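You operate a simulated robot arm through the tools that you are given. There is no shell and no other tool.

You are at the controls of a simulated robot arm. One attempt, no reset.

JOB
Run the teal notes through with UV on and put them in the GOOD or REJECT tray.
Fine: work at the side desk; switch the note counter on first; UV STOP on its display means REJECT; leave it on with UV on and clear the display after.

It is judged by the outcome, as a careful person would: the job done as asked, and still so three seconds after it is handed in. It fails if anything else is knocked over, pushed out of place, dropped, spilled or broken.

ROBOT AND FRAMES
A 6-joint arm with a two-finger parallel gripper, fixed in place. Base frame: the origin is on the floor under the middle of its stand, x ahead of it, y to its left, z up; the work surface is at about z = 0.75. Readings come in m, degrees, newtons and seconds.
It reaches about 1.066 m from its shoulder. Its first joint turns from -166.0 to 166.0 degrees. Payload 3.91 kg.
The TCP is the grasp point between the finger pads, 0.03 m short of the fingertips. In the tool frame z runs along the fingers and y along their closing line. Largest opening 0.11 m; finger width 0.02, thickness 0.01; the body of the gripper, 0.048 by 0.112 m, starts 0.055 m behind the TCP.
Orientation is that of the tool frame in the base frame, as [roll, pitch, yaw] about the fixed x, y, z axes, in that order (R = Rz(yaw) Ry(pitch) Rx(roll)). With the fingers straight down and closing along the base's y, the tool's x points along the base's -x, its y along +y and its z along -z.

CONTROLS
- The arm moves only by the tool jog_arm. Its argument "plan" is a list of rows, each a list of 7 numbers: the finger opening in m, from 0 to 0.11, then the shift along the base's x, y, z in m, then the turn, a rotation vector about the base's x, y, z in degrees. In form: [[gripper, dx, dy, dz, wx, wy, wz], ...]. A call has 1 to 20 rows; each row is the pose to reach, as a shift and turn from the pose commanded when the call began. Each row takes 0.2 s and may step no farther than 0.05 m and 8.6 degrees from the row before; otherwise, or with a gripper value out of range, the whole call is refused. Where a pose cannot be reached the arm comes as near as it can. A force on the tool above 40 N (or 10 N above the force at the start of the call, whichever is more), or a blocked arm, ends the call early, and 0.2 s more pass. Each finger travels about 0.153 m/s and halts on what it meets, pressing with about 34 N; the grip force reading is that of the motor and also rises with nothing between the fingers. The clock runs only during rows and for 0.2 s after the last one: add rows that repeat a pose to give the fingers time. It gives the time, the measured TCP pose, the force on the tool (base axes), the opening and the grip force at its end, in the units of the frame above (readings bear some noise), with the torque about the TCP (base axes, N m) and any sound that the robot's microphone picked up.
- Cameras (640 x 400 px; columns grow to the right, rows downward): "scene" is fixed at [0.4001, 0.6407, 1.4975]; the picture's right is [-0.73, -0.69, 0.00], its down [-0.55, 0.58, -0.60] and it looks along [0.41, -0.44, -0.80] (base axes); focal length 263 px, centre (320, 200). "wrist" rides on the gripper at [0.072, 0.017, -0.103] in the tool frame; the picture's right is [-0.23, 0.97, 0.00], its down [-0.76, -0.18, -0.62] and it looks along [-0.61, -0.14, 0.78] (tool axes); focal length 222 px, centre (320, 200).
- camera(camera): a new picture of that camera. It takes no simulated time.
- locate(camera, pixels): for up to 12 pixels [column, row] of the newest picture of that camera ("zoom" is the newest enlarged one), the place [x, y, z] in the base frame of the surface seen there, good to about 0.002 m, but the place of the scene camera against the robot may be out by one fixed shift of up to 0.012 m in any direction. It takes no simulated time.
- zoom(camera, box): a new picture of the part [left, top, right, bottom] of that camera's present view, enlarged. It takes no simulated time.
- close_job(): hands the job in; it is judged then, once.

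Leave the gripper open and the arm clear of the work at the hand-in unless told otherwise.

The tools are called after "Call:" as name(argument=value, ...) on one line, values as JSON. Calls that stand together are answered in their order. jog_arm: Moves the arm, as the interface text tells. Its arguments: {"type":"object","properties":{"plan":{"type":"array"}},"required":["plan"]} The other tools are called the same way: camera (camera) takes a picture; locate (camera, pixels) gives the place of the surface under pixels of a picture; zoom (camera, box) takes an enlarged picture of a part of a camera's view; close_job () hands the job in.

At the start:

```text
time_s: 0.0
tool_pos: [0.458, 0.4187, 1.2678]
ee_rot: [-180.0, -0.1, 179.9]
ft_force: [-0.2, -0.1, -0.2]
wrist_torque: [-0.01, 0.0, 0.01]
gripper_width: 0.1102
finger_force: 0.0
```

scene: 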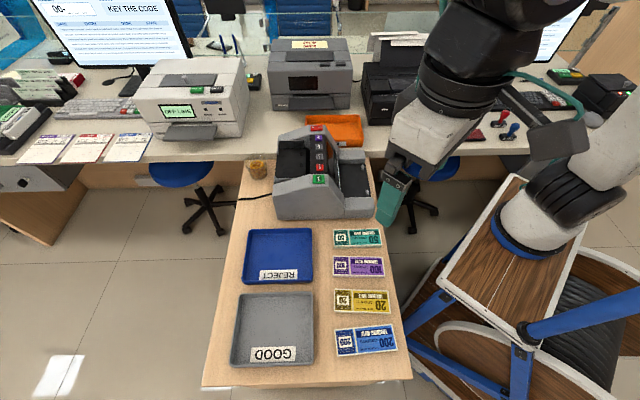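
wrist: 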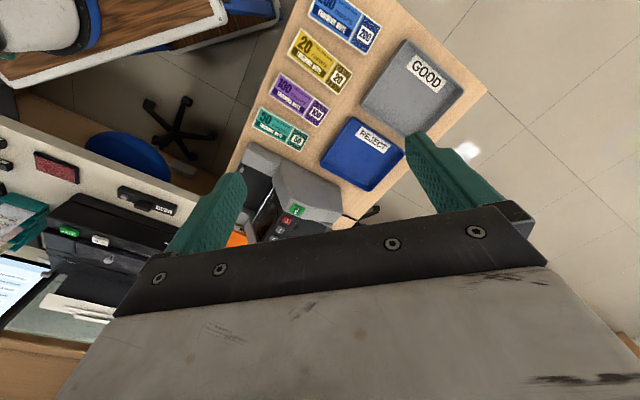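

I see the side desk with a note counter at about (320,175), four stacks of notes (teal 50s at (357,238)), a blue REJECT tray and a grey GOOD tray. I'll zoom into the counter and the notes first.

Call:
zoom(camera="scene", box=[240, 110, 400, 230])

Call:
zoom(camera="scene", box=[200, 210, 420, 390])

Call:
zoom(camera="wrist", box=[200, 100, 400, 250])

```text
3.33 times, centred on (320, 170) of scene
```

zoom: 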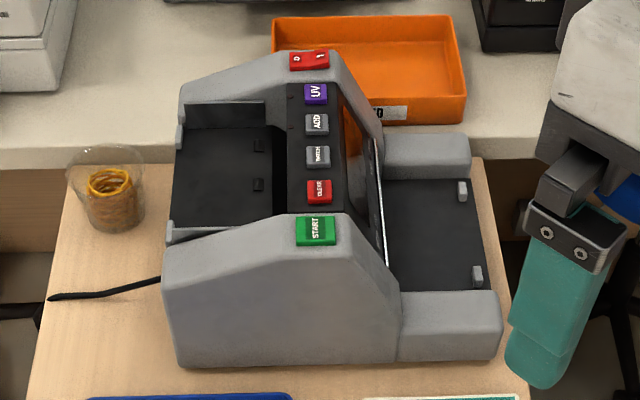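

```text
2.22 times, centred on (310, 300) of scene
```

zoom: 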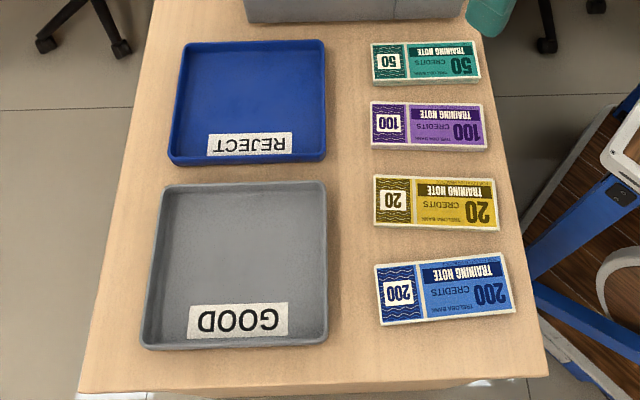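

```text
2.67 times, centred on (300, 175) of wrist
```

zoom: 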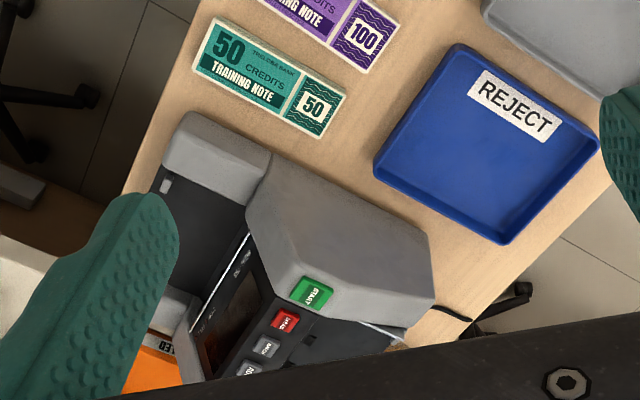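

The counter has a rocker (power) at top, buttons UV, ADD, BATCH, CLEAR, and START. I'll locate points in the newest wrist zoom and in the scene view: note corners, tray, counter.

Call:
locate(camera="zoom", pixels=[[212, 20], [195, 70], [345, 92], [322, 138], [262, 75], [312, 105], [282, 320], [318, 293], [340, 210], [215, 150], [180, 220], [500, 150]])

Call:
locate(camera="scene", pixels=[[334, 230], [382, 229], [335, 246], [382, 246], [358, 238], [319, 179], [319, 168], [317, 128], [319, 138], [279, 255], [290, 155], [365, 180]])

```text
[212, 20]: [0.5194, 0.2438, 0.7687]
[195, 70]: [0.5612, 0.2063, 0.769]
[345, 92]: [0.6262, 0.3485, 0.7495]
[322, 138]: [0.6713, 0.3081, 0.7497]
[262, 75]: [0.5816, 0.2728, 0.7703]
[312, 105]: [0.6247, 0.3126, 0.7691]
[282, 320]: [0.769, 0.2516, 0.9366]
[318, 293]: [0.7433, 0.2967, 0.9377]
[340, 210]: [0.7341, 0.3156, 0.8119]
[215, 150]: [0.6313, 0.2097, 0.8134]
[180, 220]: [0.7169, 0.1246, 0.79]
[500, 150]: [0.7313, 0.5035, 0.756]
```

```text
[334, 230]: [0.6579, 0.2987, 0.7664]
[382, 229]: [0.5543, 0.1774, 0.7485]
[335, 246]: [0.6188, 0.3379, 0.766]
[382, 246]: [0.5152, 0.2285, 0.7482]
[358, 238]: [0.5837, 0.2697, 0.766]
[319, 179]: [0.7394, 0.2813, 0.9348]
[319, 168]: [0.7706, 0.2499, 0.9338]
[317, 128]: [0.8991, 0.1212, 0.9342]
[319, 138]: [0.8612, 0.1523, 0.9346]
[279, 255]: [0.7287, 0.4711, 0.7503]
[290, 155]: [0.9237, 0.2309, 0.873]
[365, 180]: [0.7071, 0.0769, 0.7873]
```

The note stack top sits at z≈0.769 (about 0.02 m thick). The counter's axes are turned about 45° to the base. I'll turn the tool by +45° and move over to look at the counter from the robot side with the wrist camera.

Call:
jog_arm(plan=[[0.11, 0.0143, -0.0384, -0.002, 0, 0, 4.5], [0.11, 0.0286, -0.0768, -0.004, 0, 0, 9], [0.11, 0.0429, -0.1152, -0.006, 0, 0, 13.5], [0.11, 0.0572, -0.1536, -0.008, 0, 0, 18], [0.11, 0.0715, -0.192, -0.01, 0, 0, 22.5], [0.11, 0.0858, -0.2304, -0.012, 0, 0, 27], [0.11, 0.1001, -0.2688, -0.014, 0, 0, 31.5], [0.11, 0.1144, -0.3072, -0.016, 0, 0, 36], [0.11, 0.1287, -0.3456, -0.018, 0, 0, 40.5], [0.11, 0.143, -0.384, -0.02, 0, 0, 45]])

Call:
camera(camera="wrist")

Call:
camera(camera="scene")

```text
time_s: 2.2
tool_pos: [0.6008, 0.0333, 1.2483]
ee_rot: [180.0, 0.0, -134.8]
ft_force: [1.1, 0.3, 0.4]
wrist_torque: [0.01, -0.01, -0.01]
gripper_width: 0.1101
finger_force: 0.1
```

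```text
taken
```

wrist: 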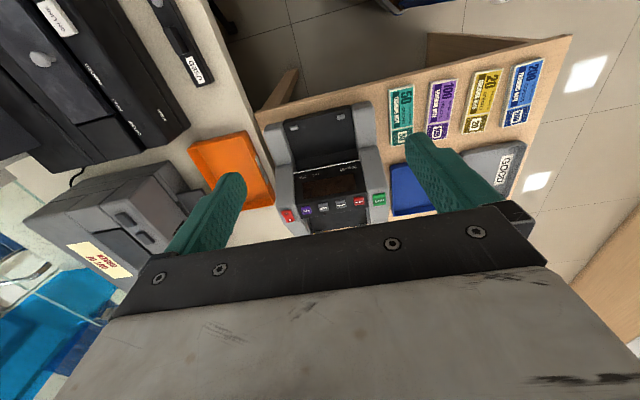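

```text
taken
```

scene: 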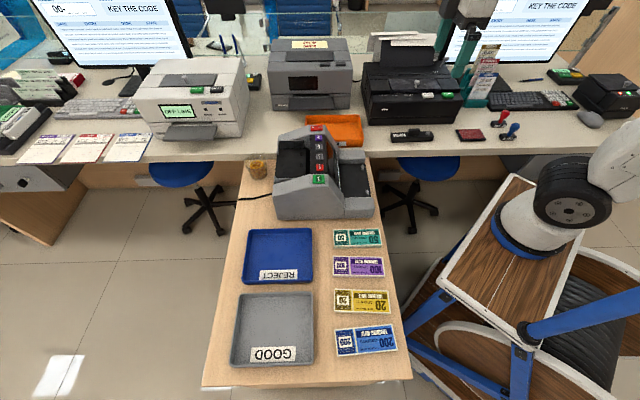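

Now both cameras have a clear view of the counter. I'll zoom in on it from both.

Call:
zoom(camera="scene", box=[264, 120, 384, 225])

Call:
zoom(camera="wrist", box=[255, 85, 415, 235])

```text
3.81 times, centred on (324, 172) of scene
```

zoom: 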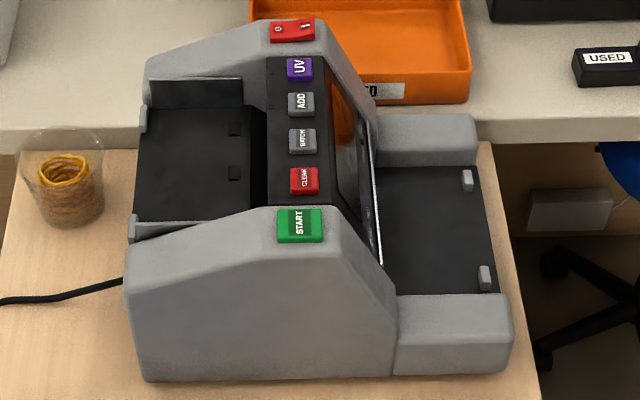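

```text
2.67 times, centred on (335, 160) of wrist
```

zoom: 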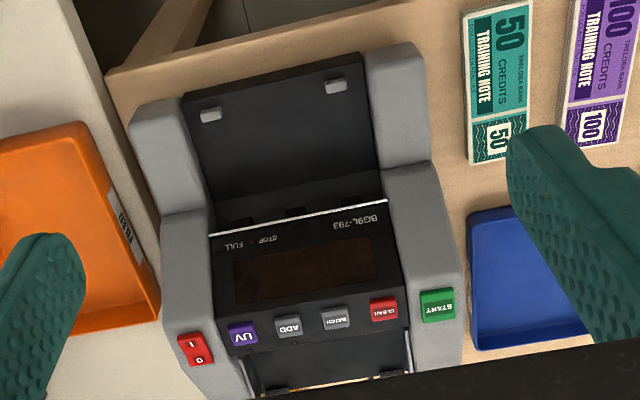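

The rocker reads I / O, then UV, ADD, BATCH, CLEAR, START. Locating these in the wrist zoom (accurate with the robot frame) plus stacker edges and teal note corners.

Call:
locate(camera="zoom", pixels=[[195, 349], [189, 341], [200, 360], [243, 334], [289, 326], [335, 318], [384, 309], [438, 305], [305, 275], [285, 390], [190, 105], [370, 165]])

Call:
locate(camera="wrist", pixels=[[389, 88], [414, 86], [391, 146], [412, 143], [402, 105], [402, 130]])

```text
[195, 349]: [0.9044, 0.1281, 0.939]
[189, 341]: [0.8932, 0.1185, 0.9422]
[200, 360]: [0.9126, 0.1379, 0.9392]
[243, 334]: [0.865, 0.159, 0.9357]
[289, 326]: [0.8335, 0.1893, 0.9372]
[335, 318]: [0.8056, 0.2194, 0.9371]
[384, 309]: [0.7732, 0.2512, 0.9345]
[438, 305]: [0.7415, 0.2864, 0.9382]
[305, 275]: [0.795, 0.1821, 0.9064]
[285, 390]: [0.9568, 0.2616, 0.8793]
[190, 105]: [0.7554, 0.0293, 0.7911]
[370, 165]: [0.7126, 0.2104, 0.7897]
```

```text
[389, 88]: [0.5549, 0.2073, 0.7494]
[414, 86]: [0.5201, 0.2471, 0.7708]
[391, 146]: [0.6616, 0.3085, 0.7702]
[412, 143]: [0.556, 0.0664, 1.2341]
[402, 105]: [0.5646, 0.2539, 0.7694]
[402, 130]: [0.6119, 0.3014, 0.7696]
```

Buttons located: power rocker near [0.904,0.128,0.939] (its I end nearer the robot and raised), UV [0.865,0.159,0.936], CLEAR [0.773,0.251,0.935], START [0.742,0.286,0.938]. Now I move forward ~0.17 m along the machine axis to look down into the hopper behind the panel.

Call:
jog_arm(plan=[[0.11, 0.03, 0.03, 0, 0, 0, 0], [0.11, 0.06, 0.06, 0, 0, 0, 0], [0.11, 0.09, 0.09, 0, 0, 0, 0], [0.11, 0.12, 0.12, 0, 0, 0, 0]])

Call:
camera(camera="wrist")

Call:
zoom(camera="wrist", box=[240, 40, 440, 240])

```text
time_s: 3.2
tool_pos: [0.7204, 0.1551, 1.2493]
ee_rot: [180.0, 0.1, -135.0]
ft_force: [-0.7, 0.2, 0.2]
wrist_torque: [0.02, -0.05, 0.02]
gripper_width: 0.1102
finger_force: 0.0
```

```text
taken
```

wrist: 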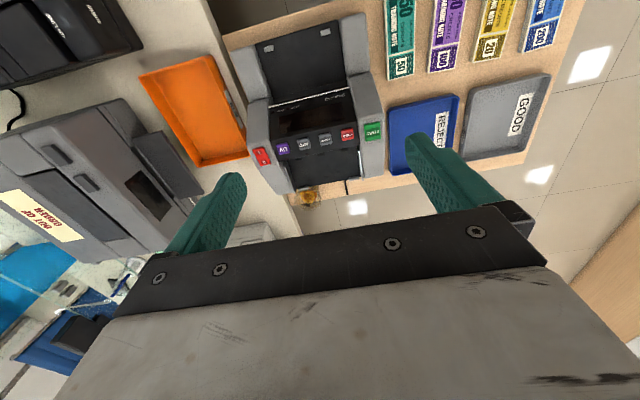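

```text
2.00 times, centred on (340, 140) of wrist
```

zoom: 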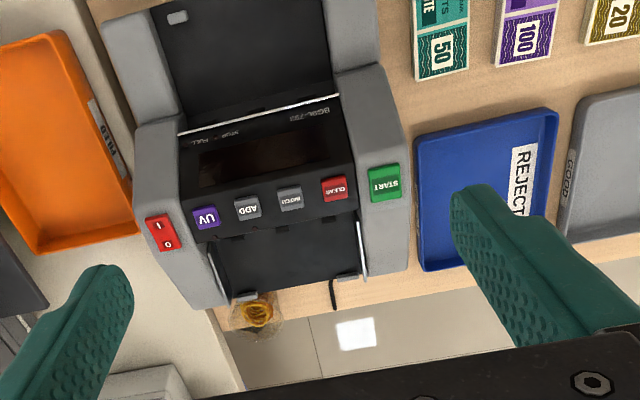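

The hopper is visible below the buttons. I'll zoom more into it.

Call:
zoom(camera="wrist", box=[300, 125, 400, 205])

Call:
zoom(camera="wrist", box=[240, 125, 340, 205])

```text
5.00 times, centred on (350, 165) of wrist
```

zoom: 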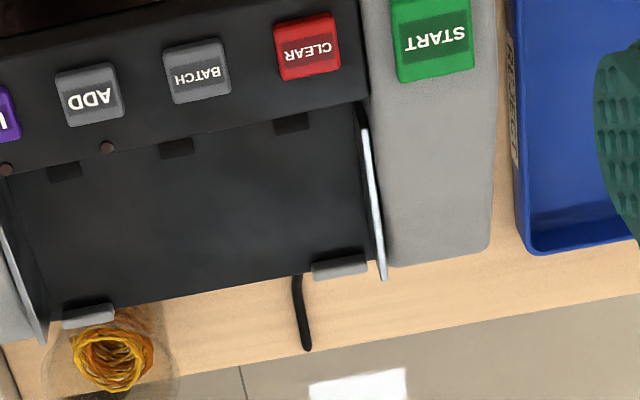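

```text
5.00 times, centred on (290, 165) of wrist
```

zoom: 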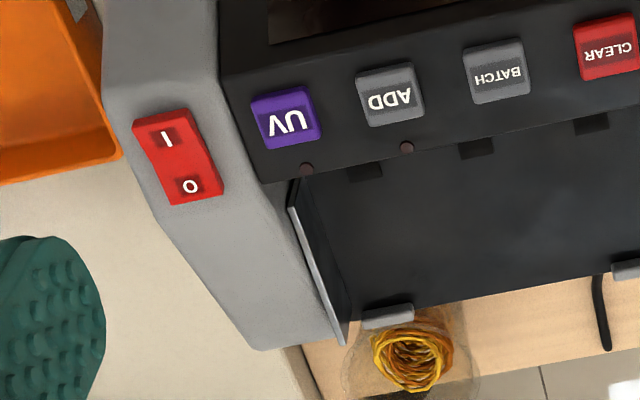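

Two lamps sit beside UV and ADD (both dark now). Locating rocker ends, UV button, and the hopper's left side; then the right side from plain wrist pixels.

Call:
locate(camera="zoom", pixels=[[168, 137], [188, 187], [160, 117], [197, 198], [286, 115], [306, 170], [400, 180], [450, 270], [380, 295], [388, 316], [293, 212], [342, 335]])

Call:
locate(camera="wrist", pixels=[[324, 136], [336, 159], [361, 165], [365, 178], [360, 146], [354, 181], [346, 187], [359, 175], [330, 170], [372, 131], [346, 134], [344, 160]])

```text
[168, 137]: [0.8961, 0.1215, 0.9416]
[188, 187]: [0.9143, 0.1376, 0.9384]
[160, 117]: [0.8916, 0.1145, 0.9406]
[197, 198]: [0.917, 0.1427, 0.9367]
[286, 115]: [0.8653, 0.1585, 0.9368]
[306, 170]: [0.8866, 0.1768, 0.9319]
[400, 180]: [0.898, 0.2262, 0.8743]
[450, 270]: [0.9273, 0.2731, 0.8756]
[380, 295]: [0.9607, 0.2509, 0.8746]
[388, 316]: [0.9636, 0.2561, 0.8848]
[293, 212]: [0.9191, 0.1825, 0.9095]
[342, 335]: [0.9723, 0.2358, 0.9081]
```

```text
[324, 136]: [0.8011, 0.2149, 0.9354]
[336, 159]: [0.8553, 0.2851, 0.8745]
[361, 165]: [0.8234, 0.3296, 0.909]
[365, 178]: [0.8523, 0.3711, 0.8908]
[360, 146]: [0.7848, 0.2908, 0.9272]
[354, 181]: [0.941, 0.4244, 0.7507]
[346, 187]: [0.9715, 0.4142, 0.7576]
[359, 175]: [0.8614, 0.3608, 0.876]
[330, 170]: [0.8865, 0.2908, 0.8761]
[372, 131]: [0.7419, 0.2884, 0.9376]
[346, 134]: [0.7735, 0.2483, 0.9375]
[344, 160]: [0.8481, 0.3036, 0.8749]
```

Rocker's I end is at about d=0.716, e1=0.5485 on my turned axes, i.e. base (0.894, 0.118), top z≈0.941. I'll close the fingers and go above it, fingertips ~5 cm over it.

Call:
jog_arm(plan=[[0.0, 0.029, -0.006, -0.033, 0, 0, 0], [0.0, 0.058, -0.012, -0.066, 0, 0, 0], [0.0, 0.087, -0.018, -0.1, 0, 0, 0], [0.0, 0.116, -0.024, -0.14, 0, 0, 0], [0.0, 0.145, -0.03, -0.18, 0, 0, 0], [0.0, 0.173, -0.0365, -0.22, 0, 0, 0], [0.0, 0.173, -0.0365, -0.228, 0, 0, 0]])

Call:
camera(camera="wrist")

Call:
zoom(camera="scene", box=[264, 100, 384, 205])

```text
time_s: 4.8
tool_pos: [0.8941, 0.1186, 1.0179]
ee_rot: [179.9, 0.1, -134.9]
ft_force: [0.3, 0.1, -0.2]
wrist_torque: [-0.02, -0.02, 0.02]
gripper_width: 0.0
finger_force: 34.1
```

```text
taken
```

wrist: 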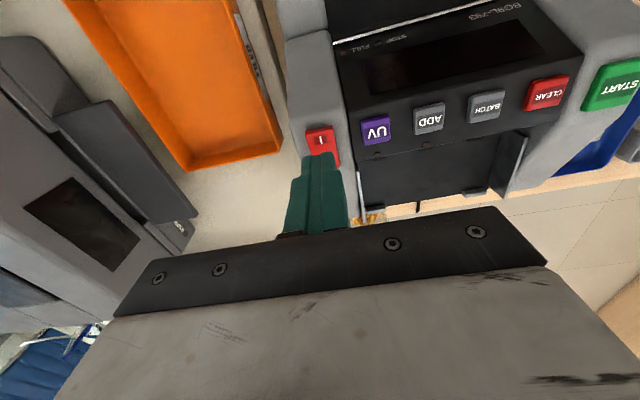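

```text
3.81 times, centred on (324, 152) of scene
```

zoom: 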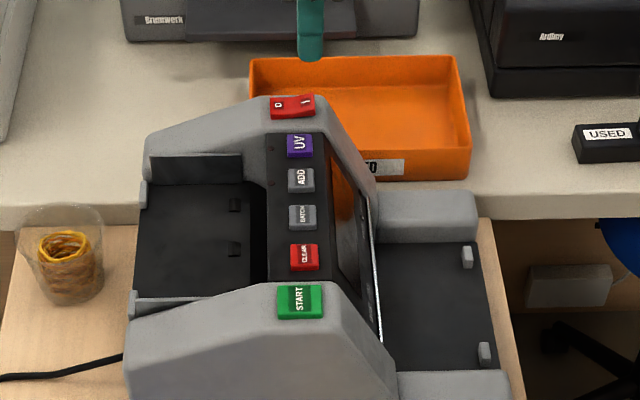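

The closed fingertips are above the rocker's I end. I'll descend in small steps and press it.

Call:
jog_arm(plan=[[0.0, 0, 0, -0.03, 0, 0, 0], [0.0, 0, 0, -0.042, 0, 0, 0], [0.0, 0, 0, -0.046, 0, 0, 0], [0.0, 0, 0, -0.048, 0, 0, 0], [0.0, 0, 0, -0.05, 0, 0, 0]])

Call:
zoom(camera="wrist", box=[270, 30, 470, 190])

Call:
zoom(camera="scene", box=[264, 100, 384, 205])

```text
time_s: 6.0
tool_pos: [0.8959, 0.1183, 0.9706]
ee_rot: [180.0, 0.1, -135.0]
ft_force: [-1.2, -0.9, 4.0]
wrist_torque: [-0.01, -0.03, 0.02]
gripper_width: 0.0
finger_force: 33.7
```

```text
2.50 times, centred on (370, 110) of wrist
```

zoom: 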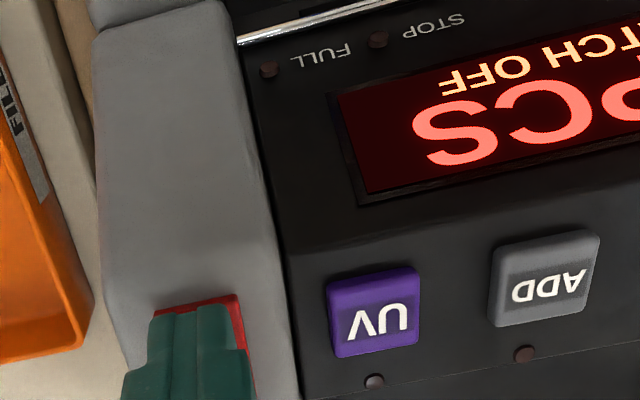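

```text
3.81 times, centred on (324, 152) of scene
```

zoom: 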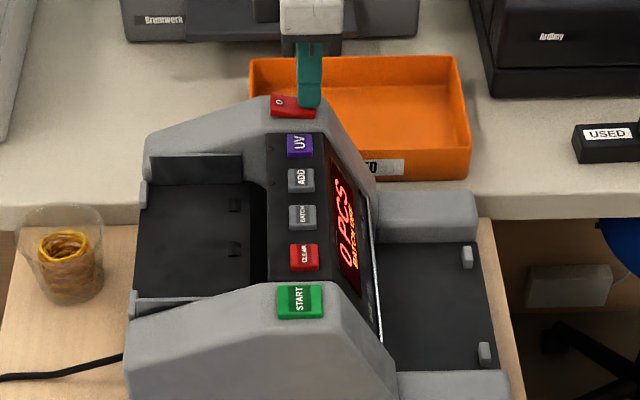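

The display came on ("0 PCS / BATCH OFF"). I lift straight up ~5 cm and check the rocker and lamps.

Call:
jog_arm(plan=[[0.0, 0, 0, 0.01, 0, 0, 0], [0.0, 0, 0, 0.04, 0, 0, 0], [0.0, 0, 0, 0.04, 0, 0, 0]])

Call:
zoom(camera="wrist", box=[280, 0, 600, 200])

```text
time_s: 6.8
tool_pos: [0.8964, 0.118, 1.0074]
ee_rot: [-180.0, 0.0, -135.1]
ft_force: [-0.7, 0.1, -0.5]
wrist_torque: [-0.01, -0.03, -0.04]
gripper_width: 0.0
finger_force: 33.9
```

```text
2.00 times, centred on (440, 100) of wrist
```

zoom: 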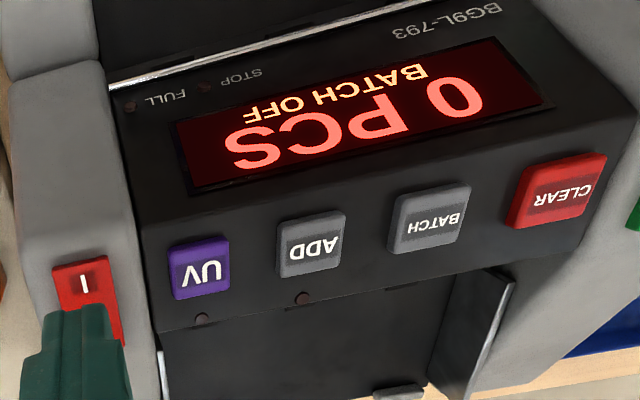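

Power is on and the UV lamp is still dark. Next I shift to the UV button at (0.865, 0.1588), top z≈0.9365, and press gently.

Call:
jog_arm(plan=[[0.0, -0.0295, 0.0405, 0, 0, 0, 0], [0.0, -0.0295, 0.0405, 0, 0, 0, 0], [0.0, -0.0295, 0.0405, -0.03, 0, 0, 0], [0.0, -0.0295, 0.0405, -0.04, 0, 0, 0], [0.0, -0.0295, 0.0405, -0.043, 0, 0, 0], [0.0, -0.0295, 0.0405, -0.045, 0, 0, 0]])

Call:
zoom(camera="wrist", box=[240, 0, 560, 200])

Call:
zoom(camera="scene", box=[284, 110, 364, 180])

```text
refused: row 1 steps farther than a row can; nothing moved
```

```text
2.00 times, centred on (400, 100) of wrist
```

zoom: 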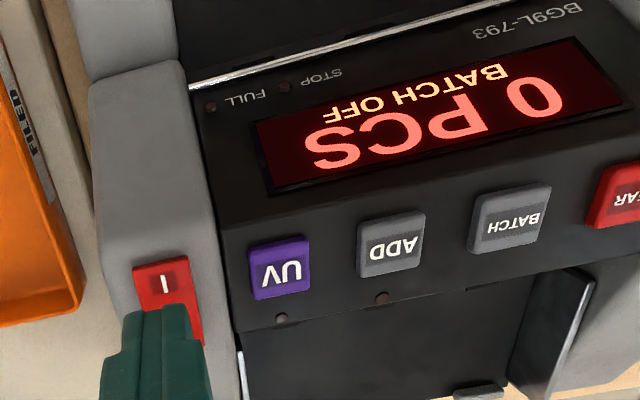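

```text
5.71 times, centred on (324, 145) of scene
```

zoom: 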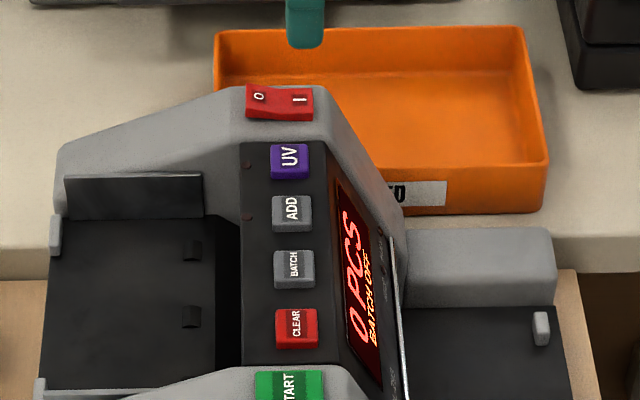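

The first row was a hair over the step limit, so nothing moved. I split it into two steps and press UV.

Call:
jog_arm(plan=[[0.0, -0.015, 0.02, 0, 0, 0, 0], [0.0, -0.0295, 0.0405, 0, 0, 0, 0], [0.0, -0.0295, 0.0405, -0.03, 0, 0, 0], [0.0, -0.0295, 0.0405, -0.04, 0, 0, 0], [0.0, -0.0295, 0.0405, -0.043, 0, 0, 0], [0.0, -0.0295, 0.0405, -0.045, 0, 0, 0]])

Call:
zoom(camera="wrist", box=[240, 0, 560, 200])

Call:
zoom(camera="scene", box=[284, 110, 364, 180])

```text
time_s: 8.2
tool_pos: [0.8646, 0.1578, 0.9644]
ee_rot: [180.0, 0.1, -135.0]
ft_force: [-0.6, 0.8, 1.1]
wrist_torque: [0.02, 0.03, 0.01]
gripper_width: 0.0003
finger_force: 33.9
heard: click
```

```text
2.00 times, centred on (400, 100) of wrist
```

zoom: 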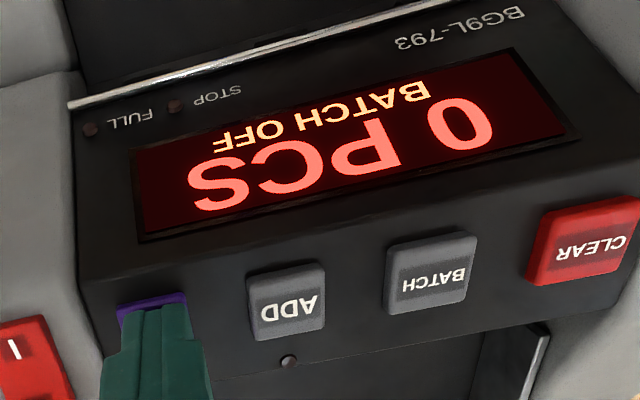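

```text
5.71 times, centred on (324, 145) of scene
```

zoom: 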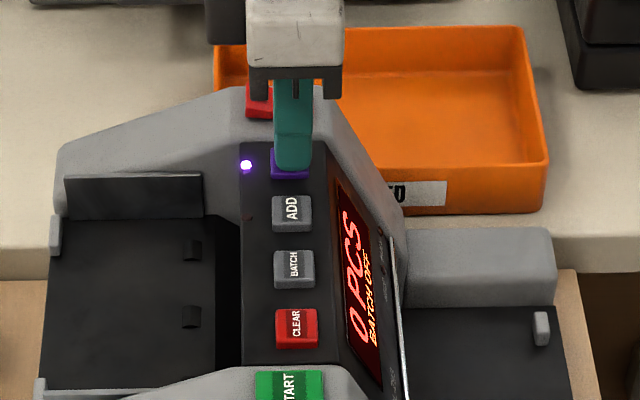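

A click was heard and the violet UV lamp is lit. I lift straight up, then retreat toward the notes, opening the fingers on the way.

Call:
jog_arm(plan=[[0.0, 0, 0, 0.02, 0, 0, 0], [0.0, 0, 0, 0.06, 0, 0, 0], [0.0, 0, 0, 0.1, 0, 0, 0], [0.0, -0.044, 0.005, 0.1, 0, 0, 0], [0.0, -0.088, 0.01, 0.1, 0, 0, 0], [0.0, -0.132, 0.015, 0.1, 0, 0, 0], [0.05, -0.176, 0.02, 0.1, 0, 0, 0], [0.1, -0.22, 0.025, 0.1, 0, 0, 0], [0.11, -0.264, 0.03, 0.1, 0, 0, 0], [0.11, -0.308, 0.035, 0.1, 0, 0, 0], [0.11, -0.35, 0.039, 0.1, 0, 0, 0], [0.11, -0.35, 0.039, 0.1, 0, 0, 0]])

Call:
camera(camera="wrist")

Call:
zoom(camera="scene", box=[264, 110, 404, 250])

```text
time_s: 10.8
tool_pos: [0.5174, 0.197, 1.0634]
ee_rot: [-179.9, 0.0, -134.9]
ft_force: [-0.3, -0.8, 0.0]
wrist_torque: [0.03, 0.0, -0.03]
gripper_width: 0.1098
finger_force: 0.0
```

```text
taken
```

wrist: 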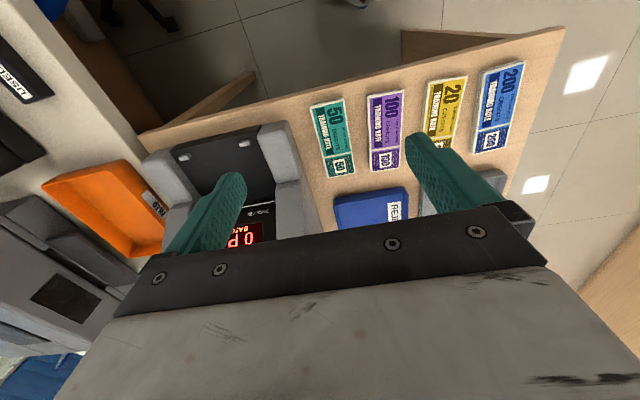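

```text
2.86 times, centred on (334, 180) of scene
```

zoom: 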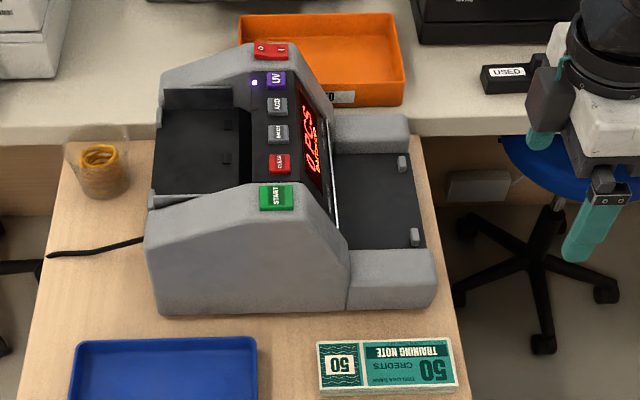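

UV lamp stays lit after lifting. Now zooming on the teal stack at about (332,137) to get its exact pose.

Call:
zoom(camera="wrist", box=[280, 85, 420, 190])

```text
3.81 times, centred on (350, 138) of wrist
```

zoom: 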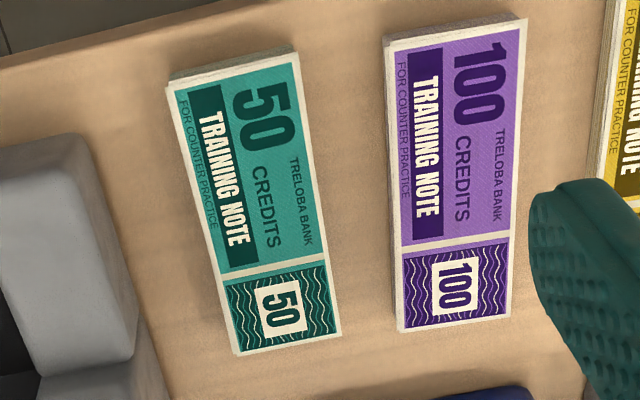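

Call:
locate(camera="zoom", pixels=[[169, 88], [295, 55], [236, 351], [339, 331], [257, 205], [206, 223], [317, 195], [135, 250], [388, 210], [233, 72], [288, 342], [350, 270]])

```text
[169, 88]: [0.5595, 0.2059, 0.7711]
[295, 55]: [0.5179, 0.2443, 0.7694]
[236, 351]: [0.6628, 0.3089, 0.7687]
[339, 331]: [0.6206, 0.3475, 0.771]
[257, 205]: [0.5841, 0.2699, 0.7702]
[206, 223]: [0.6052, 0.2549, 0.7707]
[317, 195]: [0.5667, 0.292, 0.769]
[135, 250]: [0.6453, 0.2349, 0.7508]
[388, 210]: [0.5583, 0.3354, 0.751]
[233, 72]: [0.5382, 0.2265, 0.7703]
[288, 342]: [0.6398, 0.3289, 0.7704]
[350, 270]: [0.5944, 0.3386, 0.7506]
```

The teal stack's centre is at (0.590, 0.2766), 0.146 × 0.057 m, long axis exactly at 45°; the fingers already close across its width. I move above it with the opening at 0.085 and lower to z=0.85 for a check.

Call:
jog_arm(plan=[[0.11, 0.0252, 0.0263, -0.03, 0, 0, 0], [0.1, 0.0504, 0.0526, -0.06, 0, 0, 0], [0.09, 0.0757, 0.0789, -0.09, 0, 0, 0], [0.085, 0.0757, 0.0789, -0.13, 0, 0, 0], [0.085, 0.0757, 0.0789, -0.175, 0, 0, 0], [0.085, 0.0757, 0.0789, -0.215, 0, 0, 0], [0.085, 0.0757, 0.0789, -0.215, 0, 0, 0]])

Call:
camera(camera="wrist")

Call:
zoom(camera="scene", box=[284, 160, 424, 290])

```text
time_s: 12.4
tool_pos: [0.5917, 0.2746, 0.848]
ee_rot: [179.9, 0.0, -134.9]
ft_force: [-0.7, 0.3, 0.0]
wrist_torque: [0.0, -0.02, 0.02]
gripper_width: 0.0852
finger_force: 0.0
```

```text
taken
```

wrist: 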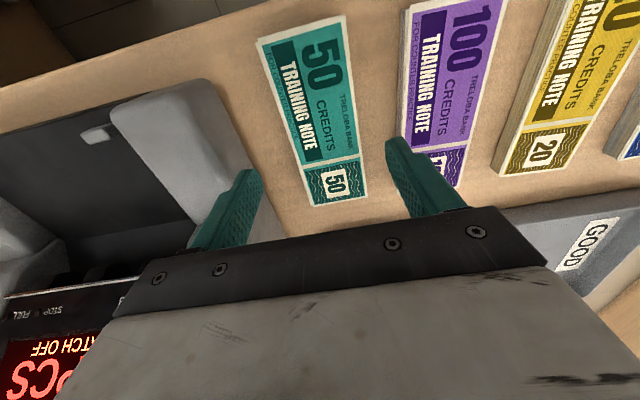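

```text
3.08 times, centred on (354, 225) of scene
```

zoom: 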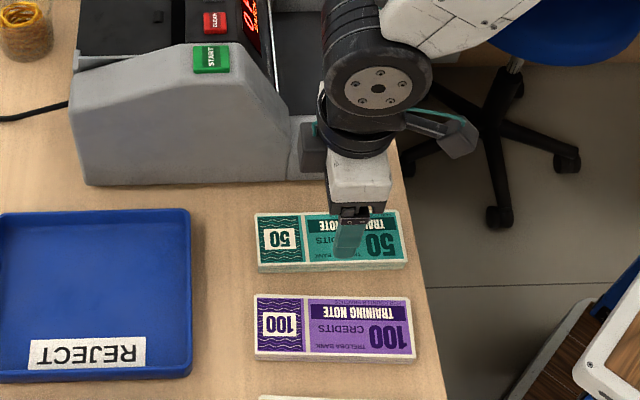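

Both fingers straddle the stack. Before going down I check the stacker block's side wall next to the left finger and the purple stack next to the right one.

Call:
locate(camera="wrist", pixels=[[205, 88], [245, 155], [225, 130], [270, 190], [280, 225], [256, 40], [345, 20], [313, 205], [370, 195], [410, 30], [400, 130], [130, 110]])

```text
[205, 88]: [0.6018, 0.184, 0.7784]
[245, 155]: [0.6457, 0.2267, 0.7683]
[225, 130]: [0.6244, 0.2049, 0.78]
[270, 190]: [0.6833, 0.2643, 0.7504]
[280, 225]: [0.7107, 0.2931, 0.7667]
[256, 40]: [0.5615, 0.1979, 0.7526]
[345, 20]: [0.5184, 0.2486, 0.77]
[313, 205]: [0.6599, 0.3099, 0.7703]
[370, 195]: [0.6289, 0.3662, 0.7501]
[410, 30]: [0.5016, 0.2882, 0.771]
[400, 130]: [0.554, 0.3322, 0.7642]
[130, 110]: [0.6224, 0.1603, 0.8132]
```

Clearances are fine (block wall 2 cm away, purple stack >1 cm away). Opening 0.08, I go down so the fingertips are ~3 mm above the desk, then close on the stack.

Call:
jog_arm(plan=[[0.08, 0, 0, -0.02, 0, 0, 0], [0.08, 0, 0, -0.04, 0, 0, 0], [0.08, 0, 0, -0.058, 0, 0, 0], [0.08, 0, 0, -0.067, 0, 0, 0], [0.08, 0, 0, -0.067, 0, 0, 0], [0.05, 0, 0, -0.067, 0, 0, 0], [0.04, 0, 0, -0.067, 0, 0, 0], [0.04, 0, 0, -0.067, 0, 0, 0]])

Call:
camera(camera="wrist")

```text
time_s: 14.2
tool_pos: [0.5912, 0.2747, 0.7818]
ee_rot: [180.0, 0.0, -135.0]
ft_force: [0.2, 0.1, -0.3]
wrist_torque: [0.07, -0.03, -0.01]
gripper_width: 0.0592
finger_force: 34.3
```

```text
taken
```

wrist: 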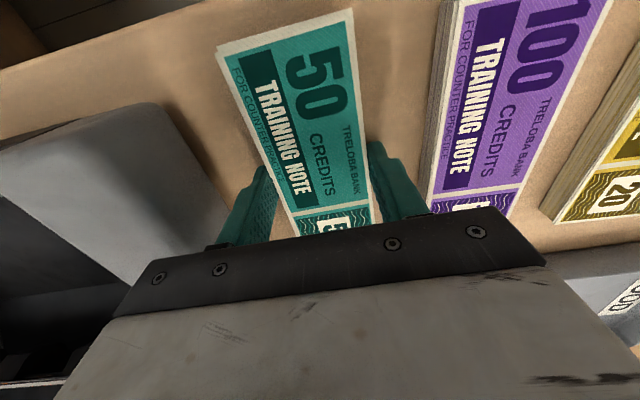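

The fingers stopped at 0.059 m with 34 N: the stack is held. I lift straight up and check.

Call:
jog_arm(plan=[[0.04, 0, 0, 0.01, 0, 0, 0], [0.04, 0, 0, 0.03, 0, 0, 0], [0.04, 0, 0, 0.06, 0, 0, 0], [0.04, 0, 0, 0.1, 0, 0, 0], [0.04, 0, 0, 0.14, 0, 0, 0], [0.04, 0, 0, 0.18, 0, 0, 0], [0.04, 0, 0, 0.22, 0, 0, 0], [0.04, 0, 0, 0.25, 0, 0, 0], [0.04, 0, 0, 0.25, 0, 0, 0]])

Call:
camera(camera="wrist")

Call:
camera(camera="scene")

```text
time_s: 16.2
tool_pos: [0.5921, 0.2744, 1.034]
ee_rot: [-179.9, 0.0, -135.0]
ft_force: [-0.1, -0.7, -0.1]
wrist_torque: [0.03, 0.0, 0.0]
gripper_width: 0.0593
finger_force: 33.9
```

```text
taken
```

wrist: 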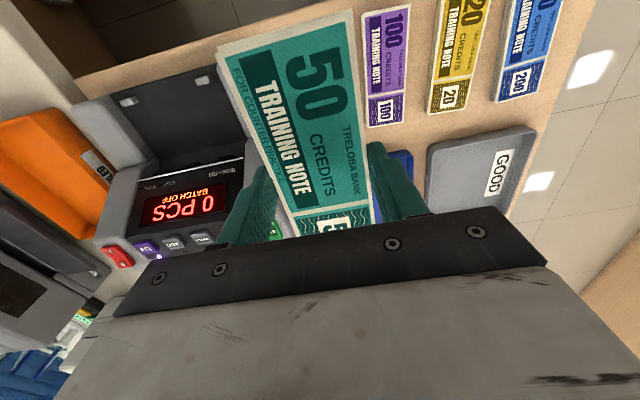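

```text
taken
```

scene: 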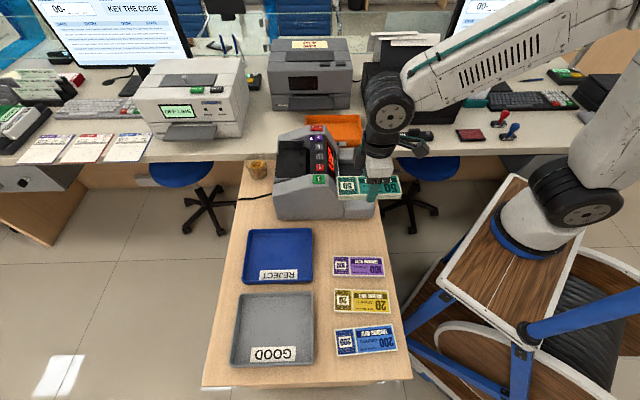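

The stack is held level and centred. I carry it at z≈1.06 over the counter to above the hopper while turning it −90°, so its long side lies between the hopper's side plates.

Call:
jog_arm(plan=[[0.04, 0.0, 0.0, 0.03, 0, 0, -8.2], [0.04, 0.029, -0.0006, 0.03, 0, 0, -16.4], [0.04, 0.058, -0.0013, 0.03, 0, 0, -24.6], [0.04, 0.088, -0.002, 0.03, 0, 0, -32.8], [0.04, 0.118, -0.0026, 0.03, 0, 0, -41], [0.04, 0.148, -0.0033, 0.03, 0, 0, -49.2], [0.04, 0.178, -0.004, 0.03, 0, 0, -57.4], [0.04, 0.208, -0.0046, 0.03, 0, 0, -65.6], [0.04, 0.238, -0.0053, 0.03, 0, 0, -73.8], [0.04, 0.268, -0.006, 0.03, 0, 0, -82], [0.04, 0.2928, -0.0064, 0.03, 0, 0, -90], [0.04, 0.2928, -0.0064, 0.03, 0, 0, -90]])

Call:
camera(camera="wrist")

Call:
zoom(camera="scene", box=[234, 90, 394, 230])

```text
time_s: 18.8
tool_pos: [0.8842, 0.2709, 1.0646]
ee_rot: [-180.0, 0.0, 134.9]
ft_force: [0.5, 0.3, -1.3]
wrist_torque: [-0.01, -0.04, -0.02]
gripper_width: 0.0594
finger_force: 34.0
```

```text
taken
```

wrist: 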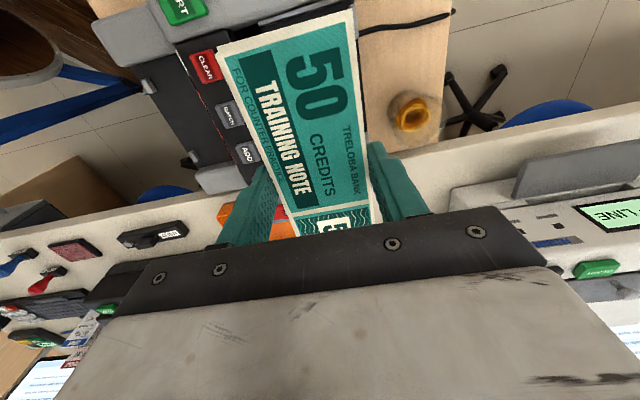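

```text
2.86 times, centred on (314, 160) of scene
```

zoom: 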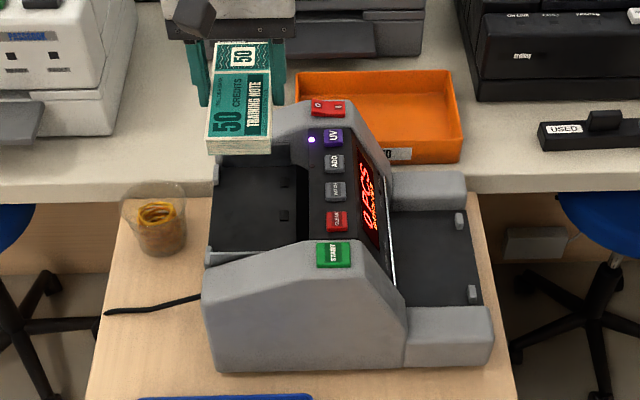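

The stack is over the hopper lined up. I check heights around: the rubber-band jar behind the hopper and hopper edges.

Call:
locate(camera="scene", pixels=[[256, 165], [249, 160], [264, 160], [256, 175], [311, 139], [290, 152], [293, 170]])

Call:
locate(camera="wrist", pixels=[[410, 110], [395, 70], [430, 110], [200, 70], [190, 160], [216, 185], [255, 100]])

```text
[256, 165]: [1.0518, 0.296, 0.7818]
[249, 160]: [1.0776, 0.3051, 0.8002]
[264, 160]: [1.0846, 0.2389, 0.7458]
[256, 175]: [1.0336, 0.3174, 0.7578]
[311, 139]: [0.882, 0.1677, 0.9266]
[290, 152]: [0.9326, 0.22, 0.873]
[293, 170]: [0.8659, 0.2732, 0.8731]
```

```text
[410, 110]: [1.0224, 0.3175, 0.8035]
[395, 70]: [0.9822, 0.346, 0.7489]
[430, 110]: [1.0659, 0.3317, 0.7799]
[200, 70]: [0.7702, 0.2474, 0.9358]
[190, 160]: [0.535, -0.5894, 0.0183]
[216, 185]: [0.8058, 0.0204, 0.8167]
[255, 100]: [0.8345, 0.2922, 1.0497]
```

The jar is well behind (d≈0.95) and below hopper height. I lower until the stack's bottom is just at the plate tops, then check.

Call:
jog_arm(plan=[[0.04, 0.0012, -0.0012, -0.03, 0, 0, 0], [0.04, 0.0012, -0.0012, -0.07, 0, 0, 0], [0.04, 0.0012, -0.0012, -0.1, 0, 0, 0], [0.04, 0.0012, -0.0012, -0.115, 0, 0, 0], [0.04, 0.0012, -0.0012, -0.115, 0, 0, 0]])

Call:
camera(camera="wrist")

Call:
zoom(camera="scene", box=[254, 110, 354, 200])

```text
time_s: 20.0
tool_pos: [0.8853, 0.269, 0.9463]
ee_rot: [180.0, 0.0, 135.0]
ft_force: [0.2, 1.1, -1.6]
wrist_torque: [-0.01, 0.01, 0.02]
gripper_width: 0.0592
finger_force: 33.9
```

```text
taken
```

wrist: 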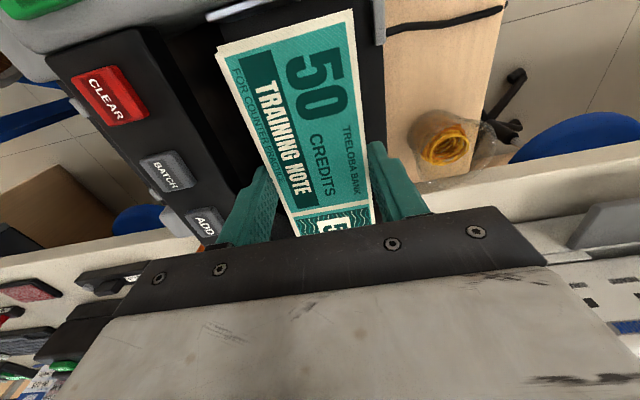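

```text
4.44 times, centred on (304, 155) of scene
```

zoom: 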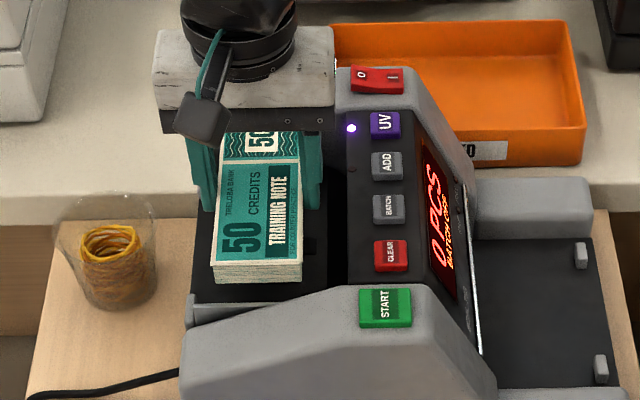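

The stack is just above the hopper between the side plates. I lower the last ~37 mm slowly.

Call:
jog_arm(plan=[[0.04, 0, 0, -0.015, 0, 0, 0], [0.04, 0, 0, -0.028, 0, 0, 0], [0.04, 0, 0, -0.034, 0, 0, 0], [0.04, 0, 0, -0.037, 0, 0, 0], [0.04, 0, 0, -0.037, 0, 0, 0]])

Call:
zoom(camera="scene", box=[254, 110, 354, 200])

Call:
camera(camera="wrist")

```text
time_s: 21.2
tool_pos: [0.8843, 0.2673, 0.9095]
ee_rot: [179.8, 0.0, 135.0]
ft_force: [0.1, 0.5, -1.6]
wrist_torque: [0.02, -0.03, -0.01]
gripper_width: 0.0592
finger_force: 34.3
```

```text
4.44 times, centred on (304, 155) of scene
```

zoom: 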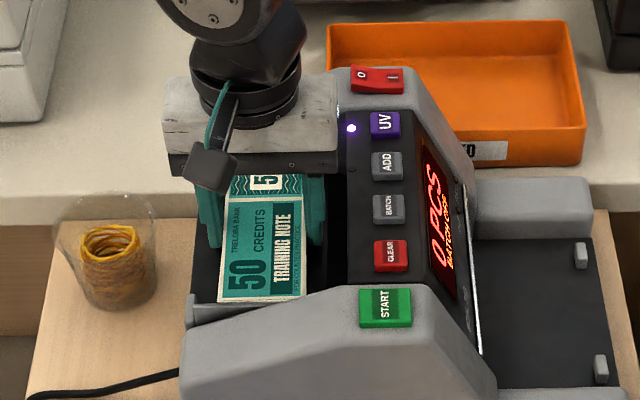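

```text
taken
```

wrist: 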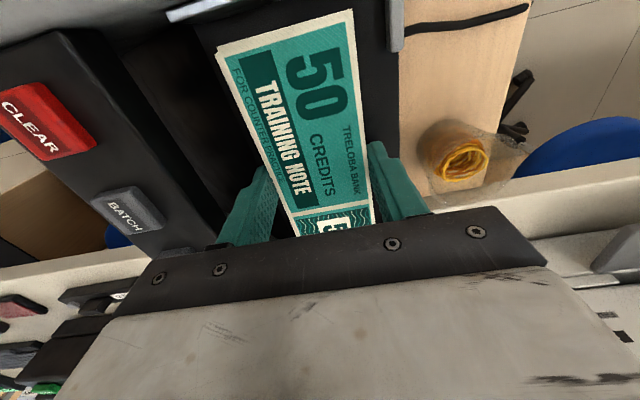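

No contact force yet; about 2 mm remain. I lower 2 mm more, then open to 0.08.

Call:
jog_arm(plan=[[0.04, 0, 0, -0.001, 0, 0, 0], [0.04, 0, 0, -0.002, 0, 0, 0], [0.062, 0, 0, -0.002, 0, 0, 0], [0.07, 0, 0, -0.002, 0, 0, 0], [0.078, 0, 0, -0.002, 0, 0, 0], [0.08, 0, 0, -0.002, 0, 0, 0]])

Call:
zoom(camera="scene", box=[254, 110, 354, 200])

Call:
camera(camera="wrist")

```text
time_s: 22.6
tool_pos: [0.8854, 0.2676, 0.9084]
ee_rot: [-180.0, 0.1, 135.0]
ft_force: [0.0, 0.1, 0.7]
wrist_torque: [0.02, -0.01, -0.02]
gripper_width: 0.0799
finger_force: 0.0
```

```text
4.44 times, centred on (304, 155) of scene
```

zoom: 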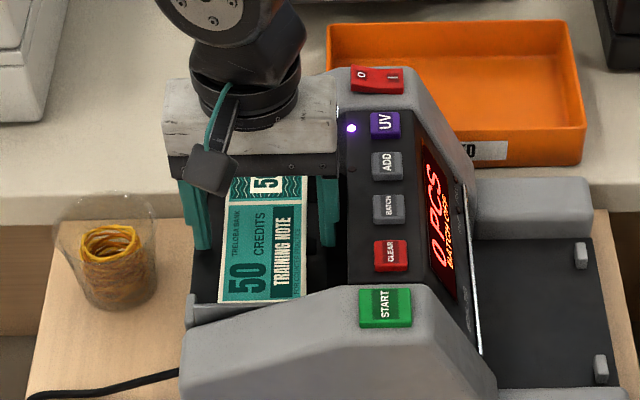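

```text
taken
```

wrist: 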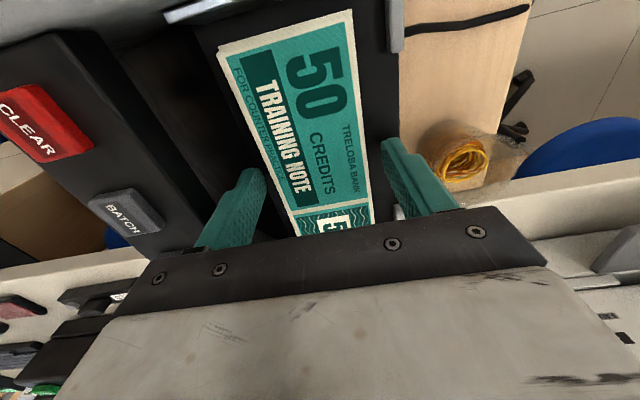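

The stack rests in the hopper and both fingers are free. I lift straight up to about z=1.06 before closing the fingers.

Call:
jog_arm(plan=[[0.08, 0, 0, 0.015, 0, 0, 0], [0.08, 0, 0, 0.04, 0, 0, 0], [0.08, 0, 0, 0.08, 0, 0, 0], [0.08, 0, 0, 0.12, 0, 0, 0], [0.08, 0, 0, 0.152, 0, 0, 0], [0.08, 0, 0, 0.152, 0, 0, 0]])

Call:
zoom(camera="scene", box=[264, 110, 384, 215])

Call:
camera(camera="wrist")

```text
time_s: 24.0
tool_pos: [0.8853, 0.268, 1.0606]
ee_rot: [-180.0, 0.0, 135.1]
ft_force: [0.7, 1.1, 0.1]
wrist_torque: [0.03, -0.02, -0.01]
gripper_width: 0.0801
finger_force: 0.0
```

```text
3.81 times, centred on (324, 162) of scene
```

zoom: 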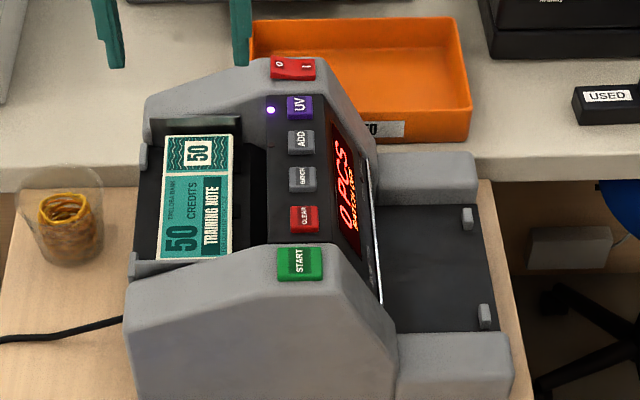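

```text
taken
```

wrist: 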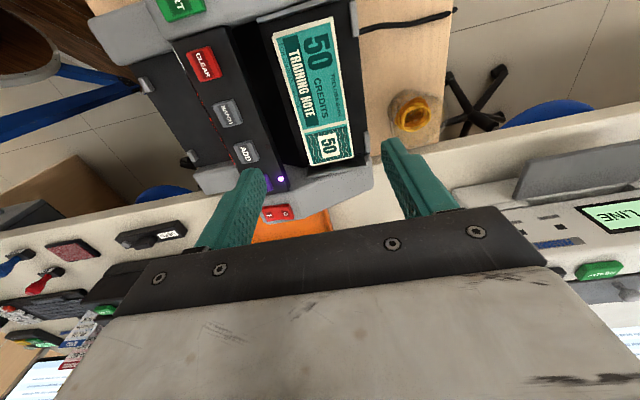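

The stack lies flat in the hopper, UV lamp lit. Next: close the fingers, go above START at (0.742, 0.287).

Call:
jog_arm(plan=[[0.04, -0.036, 0.005, 0, 0, 0, 0], [0.0, -0.072, 0.01, 0, 0, 0, 0], [0.0, -0.108, 0.0145, 0, 0, 0, 0], [0.0, -0.1436, 0.019, -0.02, 0, 0, 0], [0.0, -0.1436, 0.019, -0.06, 0, 0, 0], [0.0, -0.1436, 0.019, -0.06, 0, 0, 0]])

Call:
camera(camera="wrist")

Call:
zoom(camera="scene", box=[264, 110, 384, 215])

```text
time_s: 25.4
tool_pos: [0.7417, 0.2874, 1.002]
ee_rot: [-179.9, 0.0, 134.9]
ft_force: [-0.5, 0.3, 0.5]
wrist_torque: [0.02, -0.03, 0.0]
gripper_width: 0.0
finger_force: 33.7
```

```text
taken
```

wrist: 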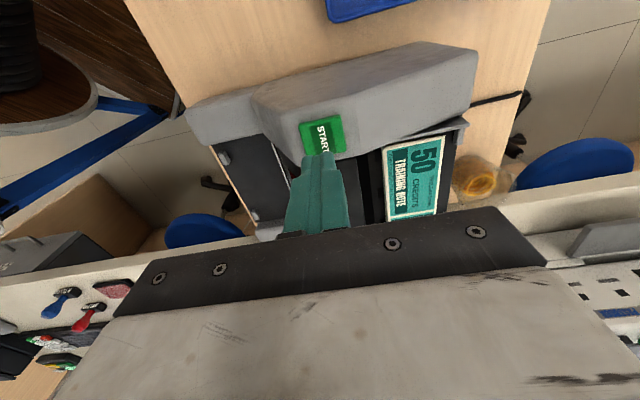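

```text
3.81 times, centred on (324, 162) of scene
```

zoom: 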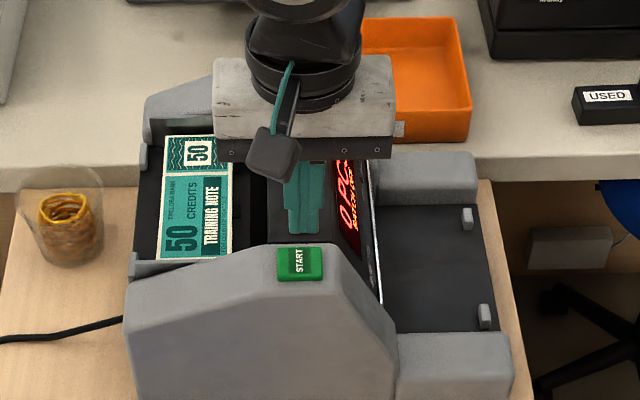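

The closed tip is over START. Pressing down ~36 mm in small steps.

Call:
jog_arm(plan=[[0.0, 0, 0, -0.02, 0, 0, 0], [0.0, 0, 0, -0.03, 0, 0, 0], [0.0, 0, 0, -0.034, 0, 0, 0], [0.0, 0, 0, -0.036, 0, 0, 0]])

Call:
zoom(camera="scene", box=[264, 110, 384, 215])

```text
time_s: 26.4
tool_pos: [0.7422, 0.2881, 0.9652]
ee_rot: [179.9, 0.1, 134.9]
ft_force: [0.1, -0.7, 1.8]
wrist_torque: [-0.04, 0.0, 0.01]
gripper_width: 0.0
finger_force: 33.8
heard: click
```

```text
3.81 times, centred on (324, 162) of scene
```

zoom: 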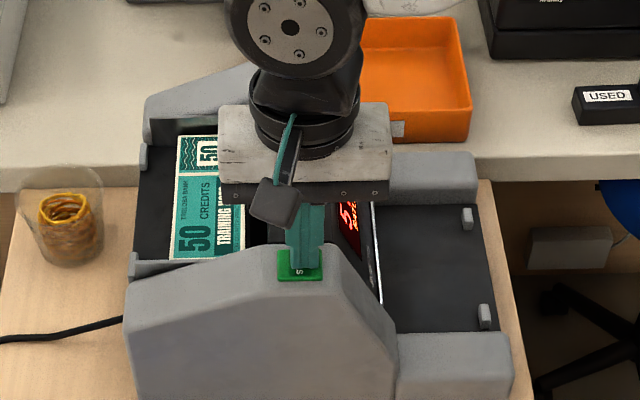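

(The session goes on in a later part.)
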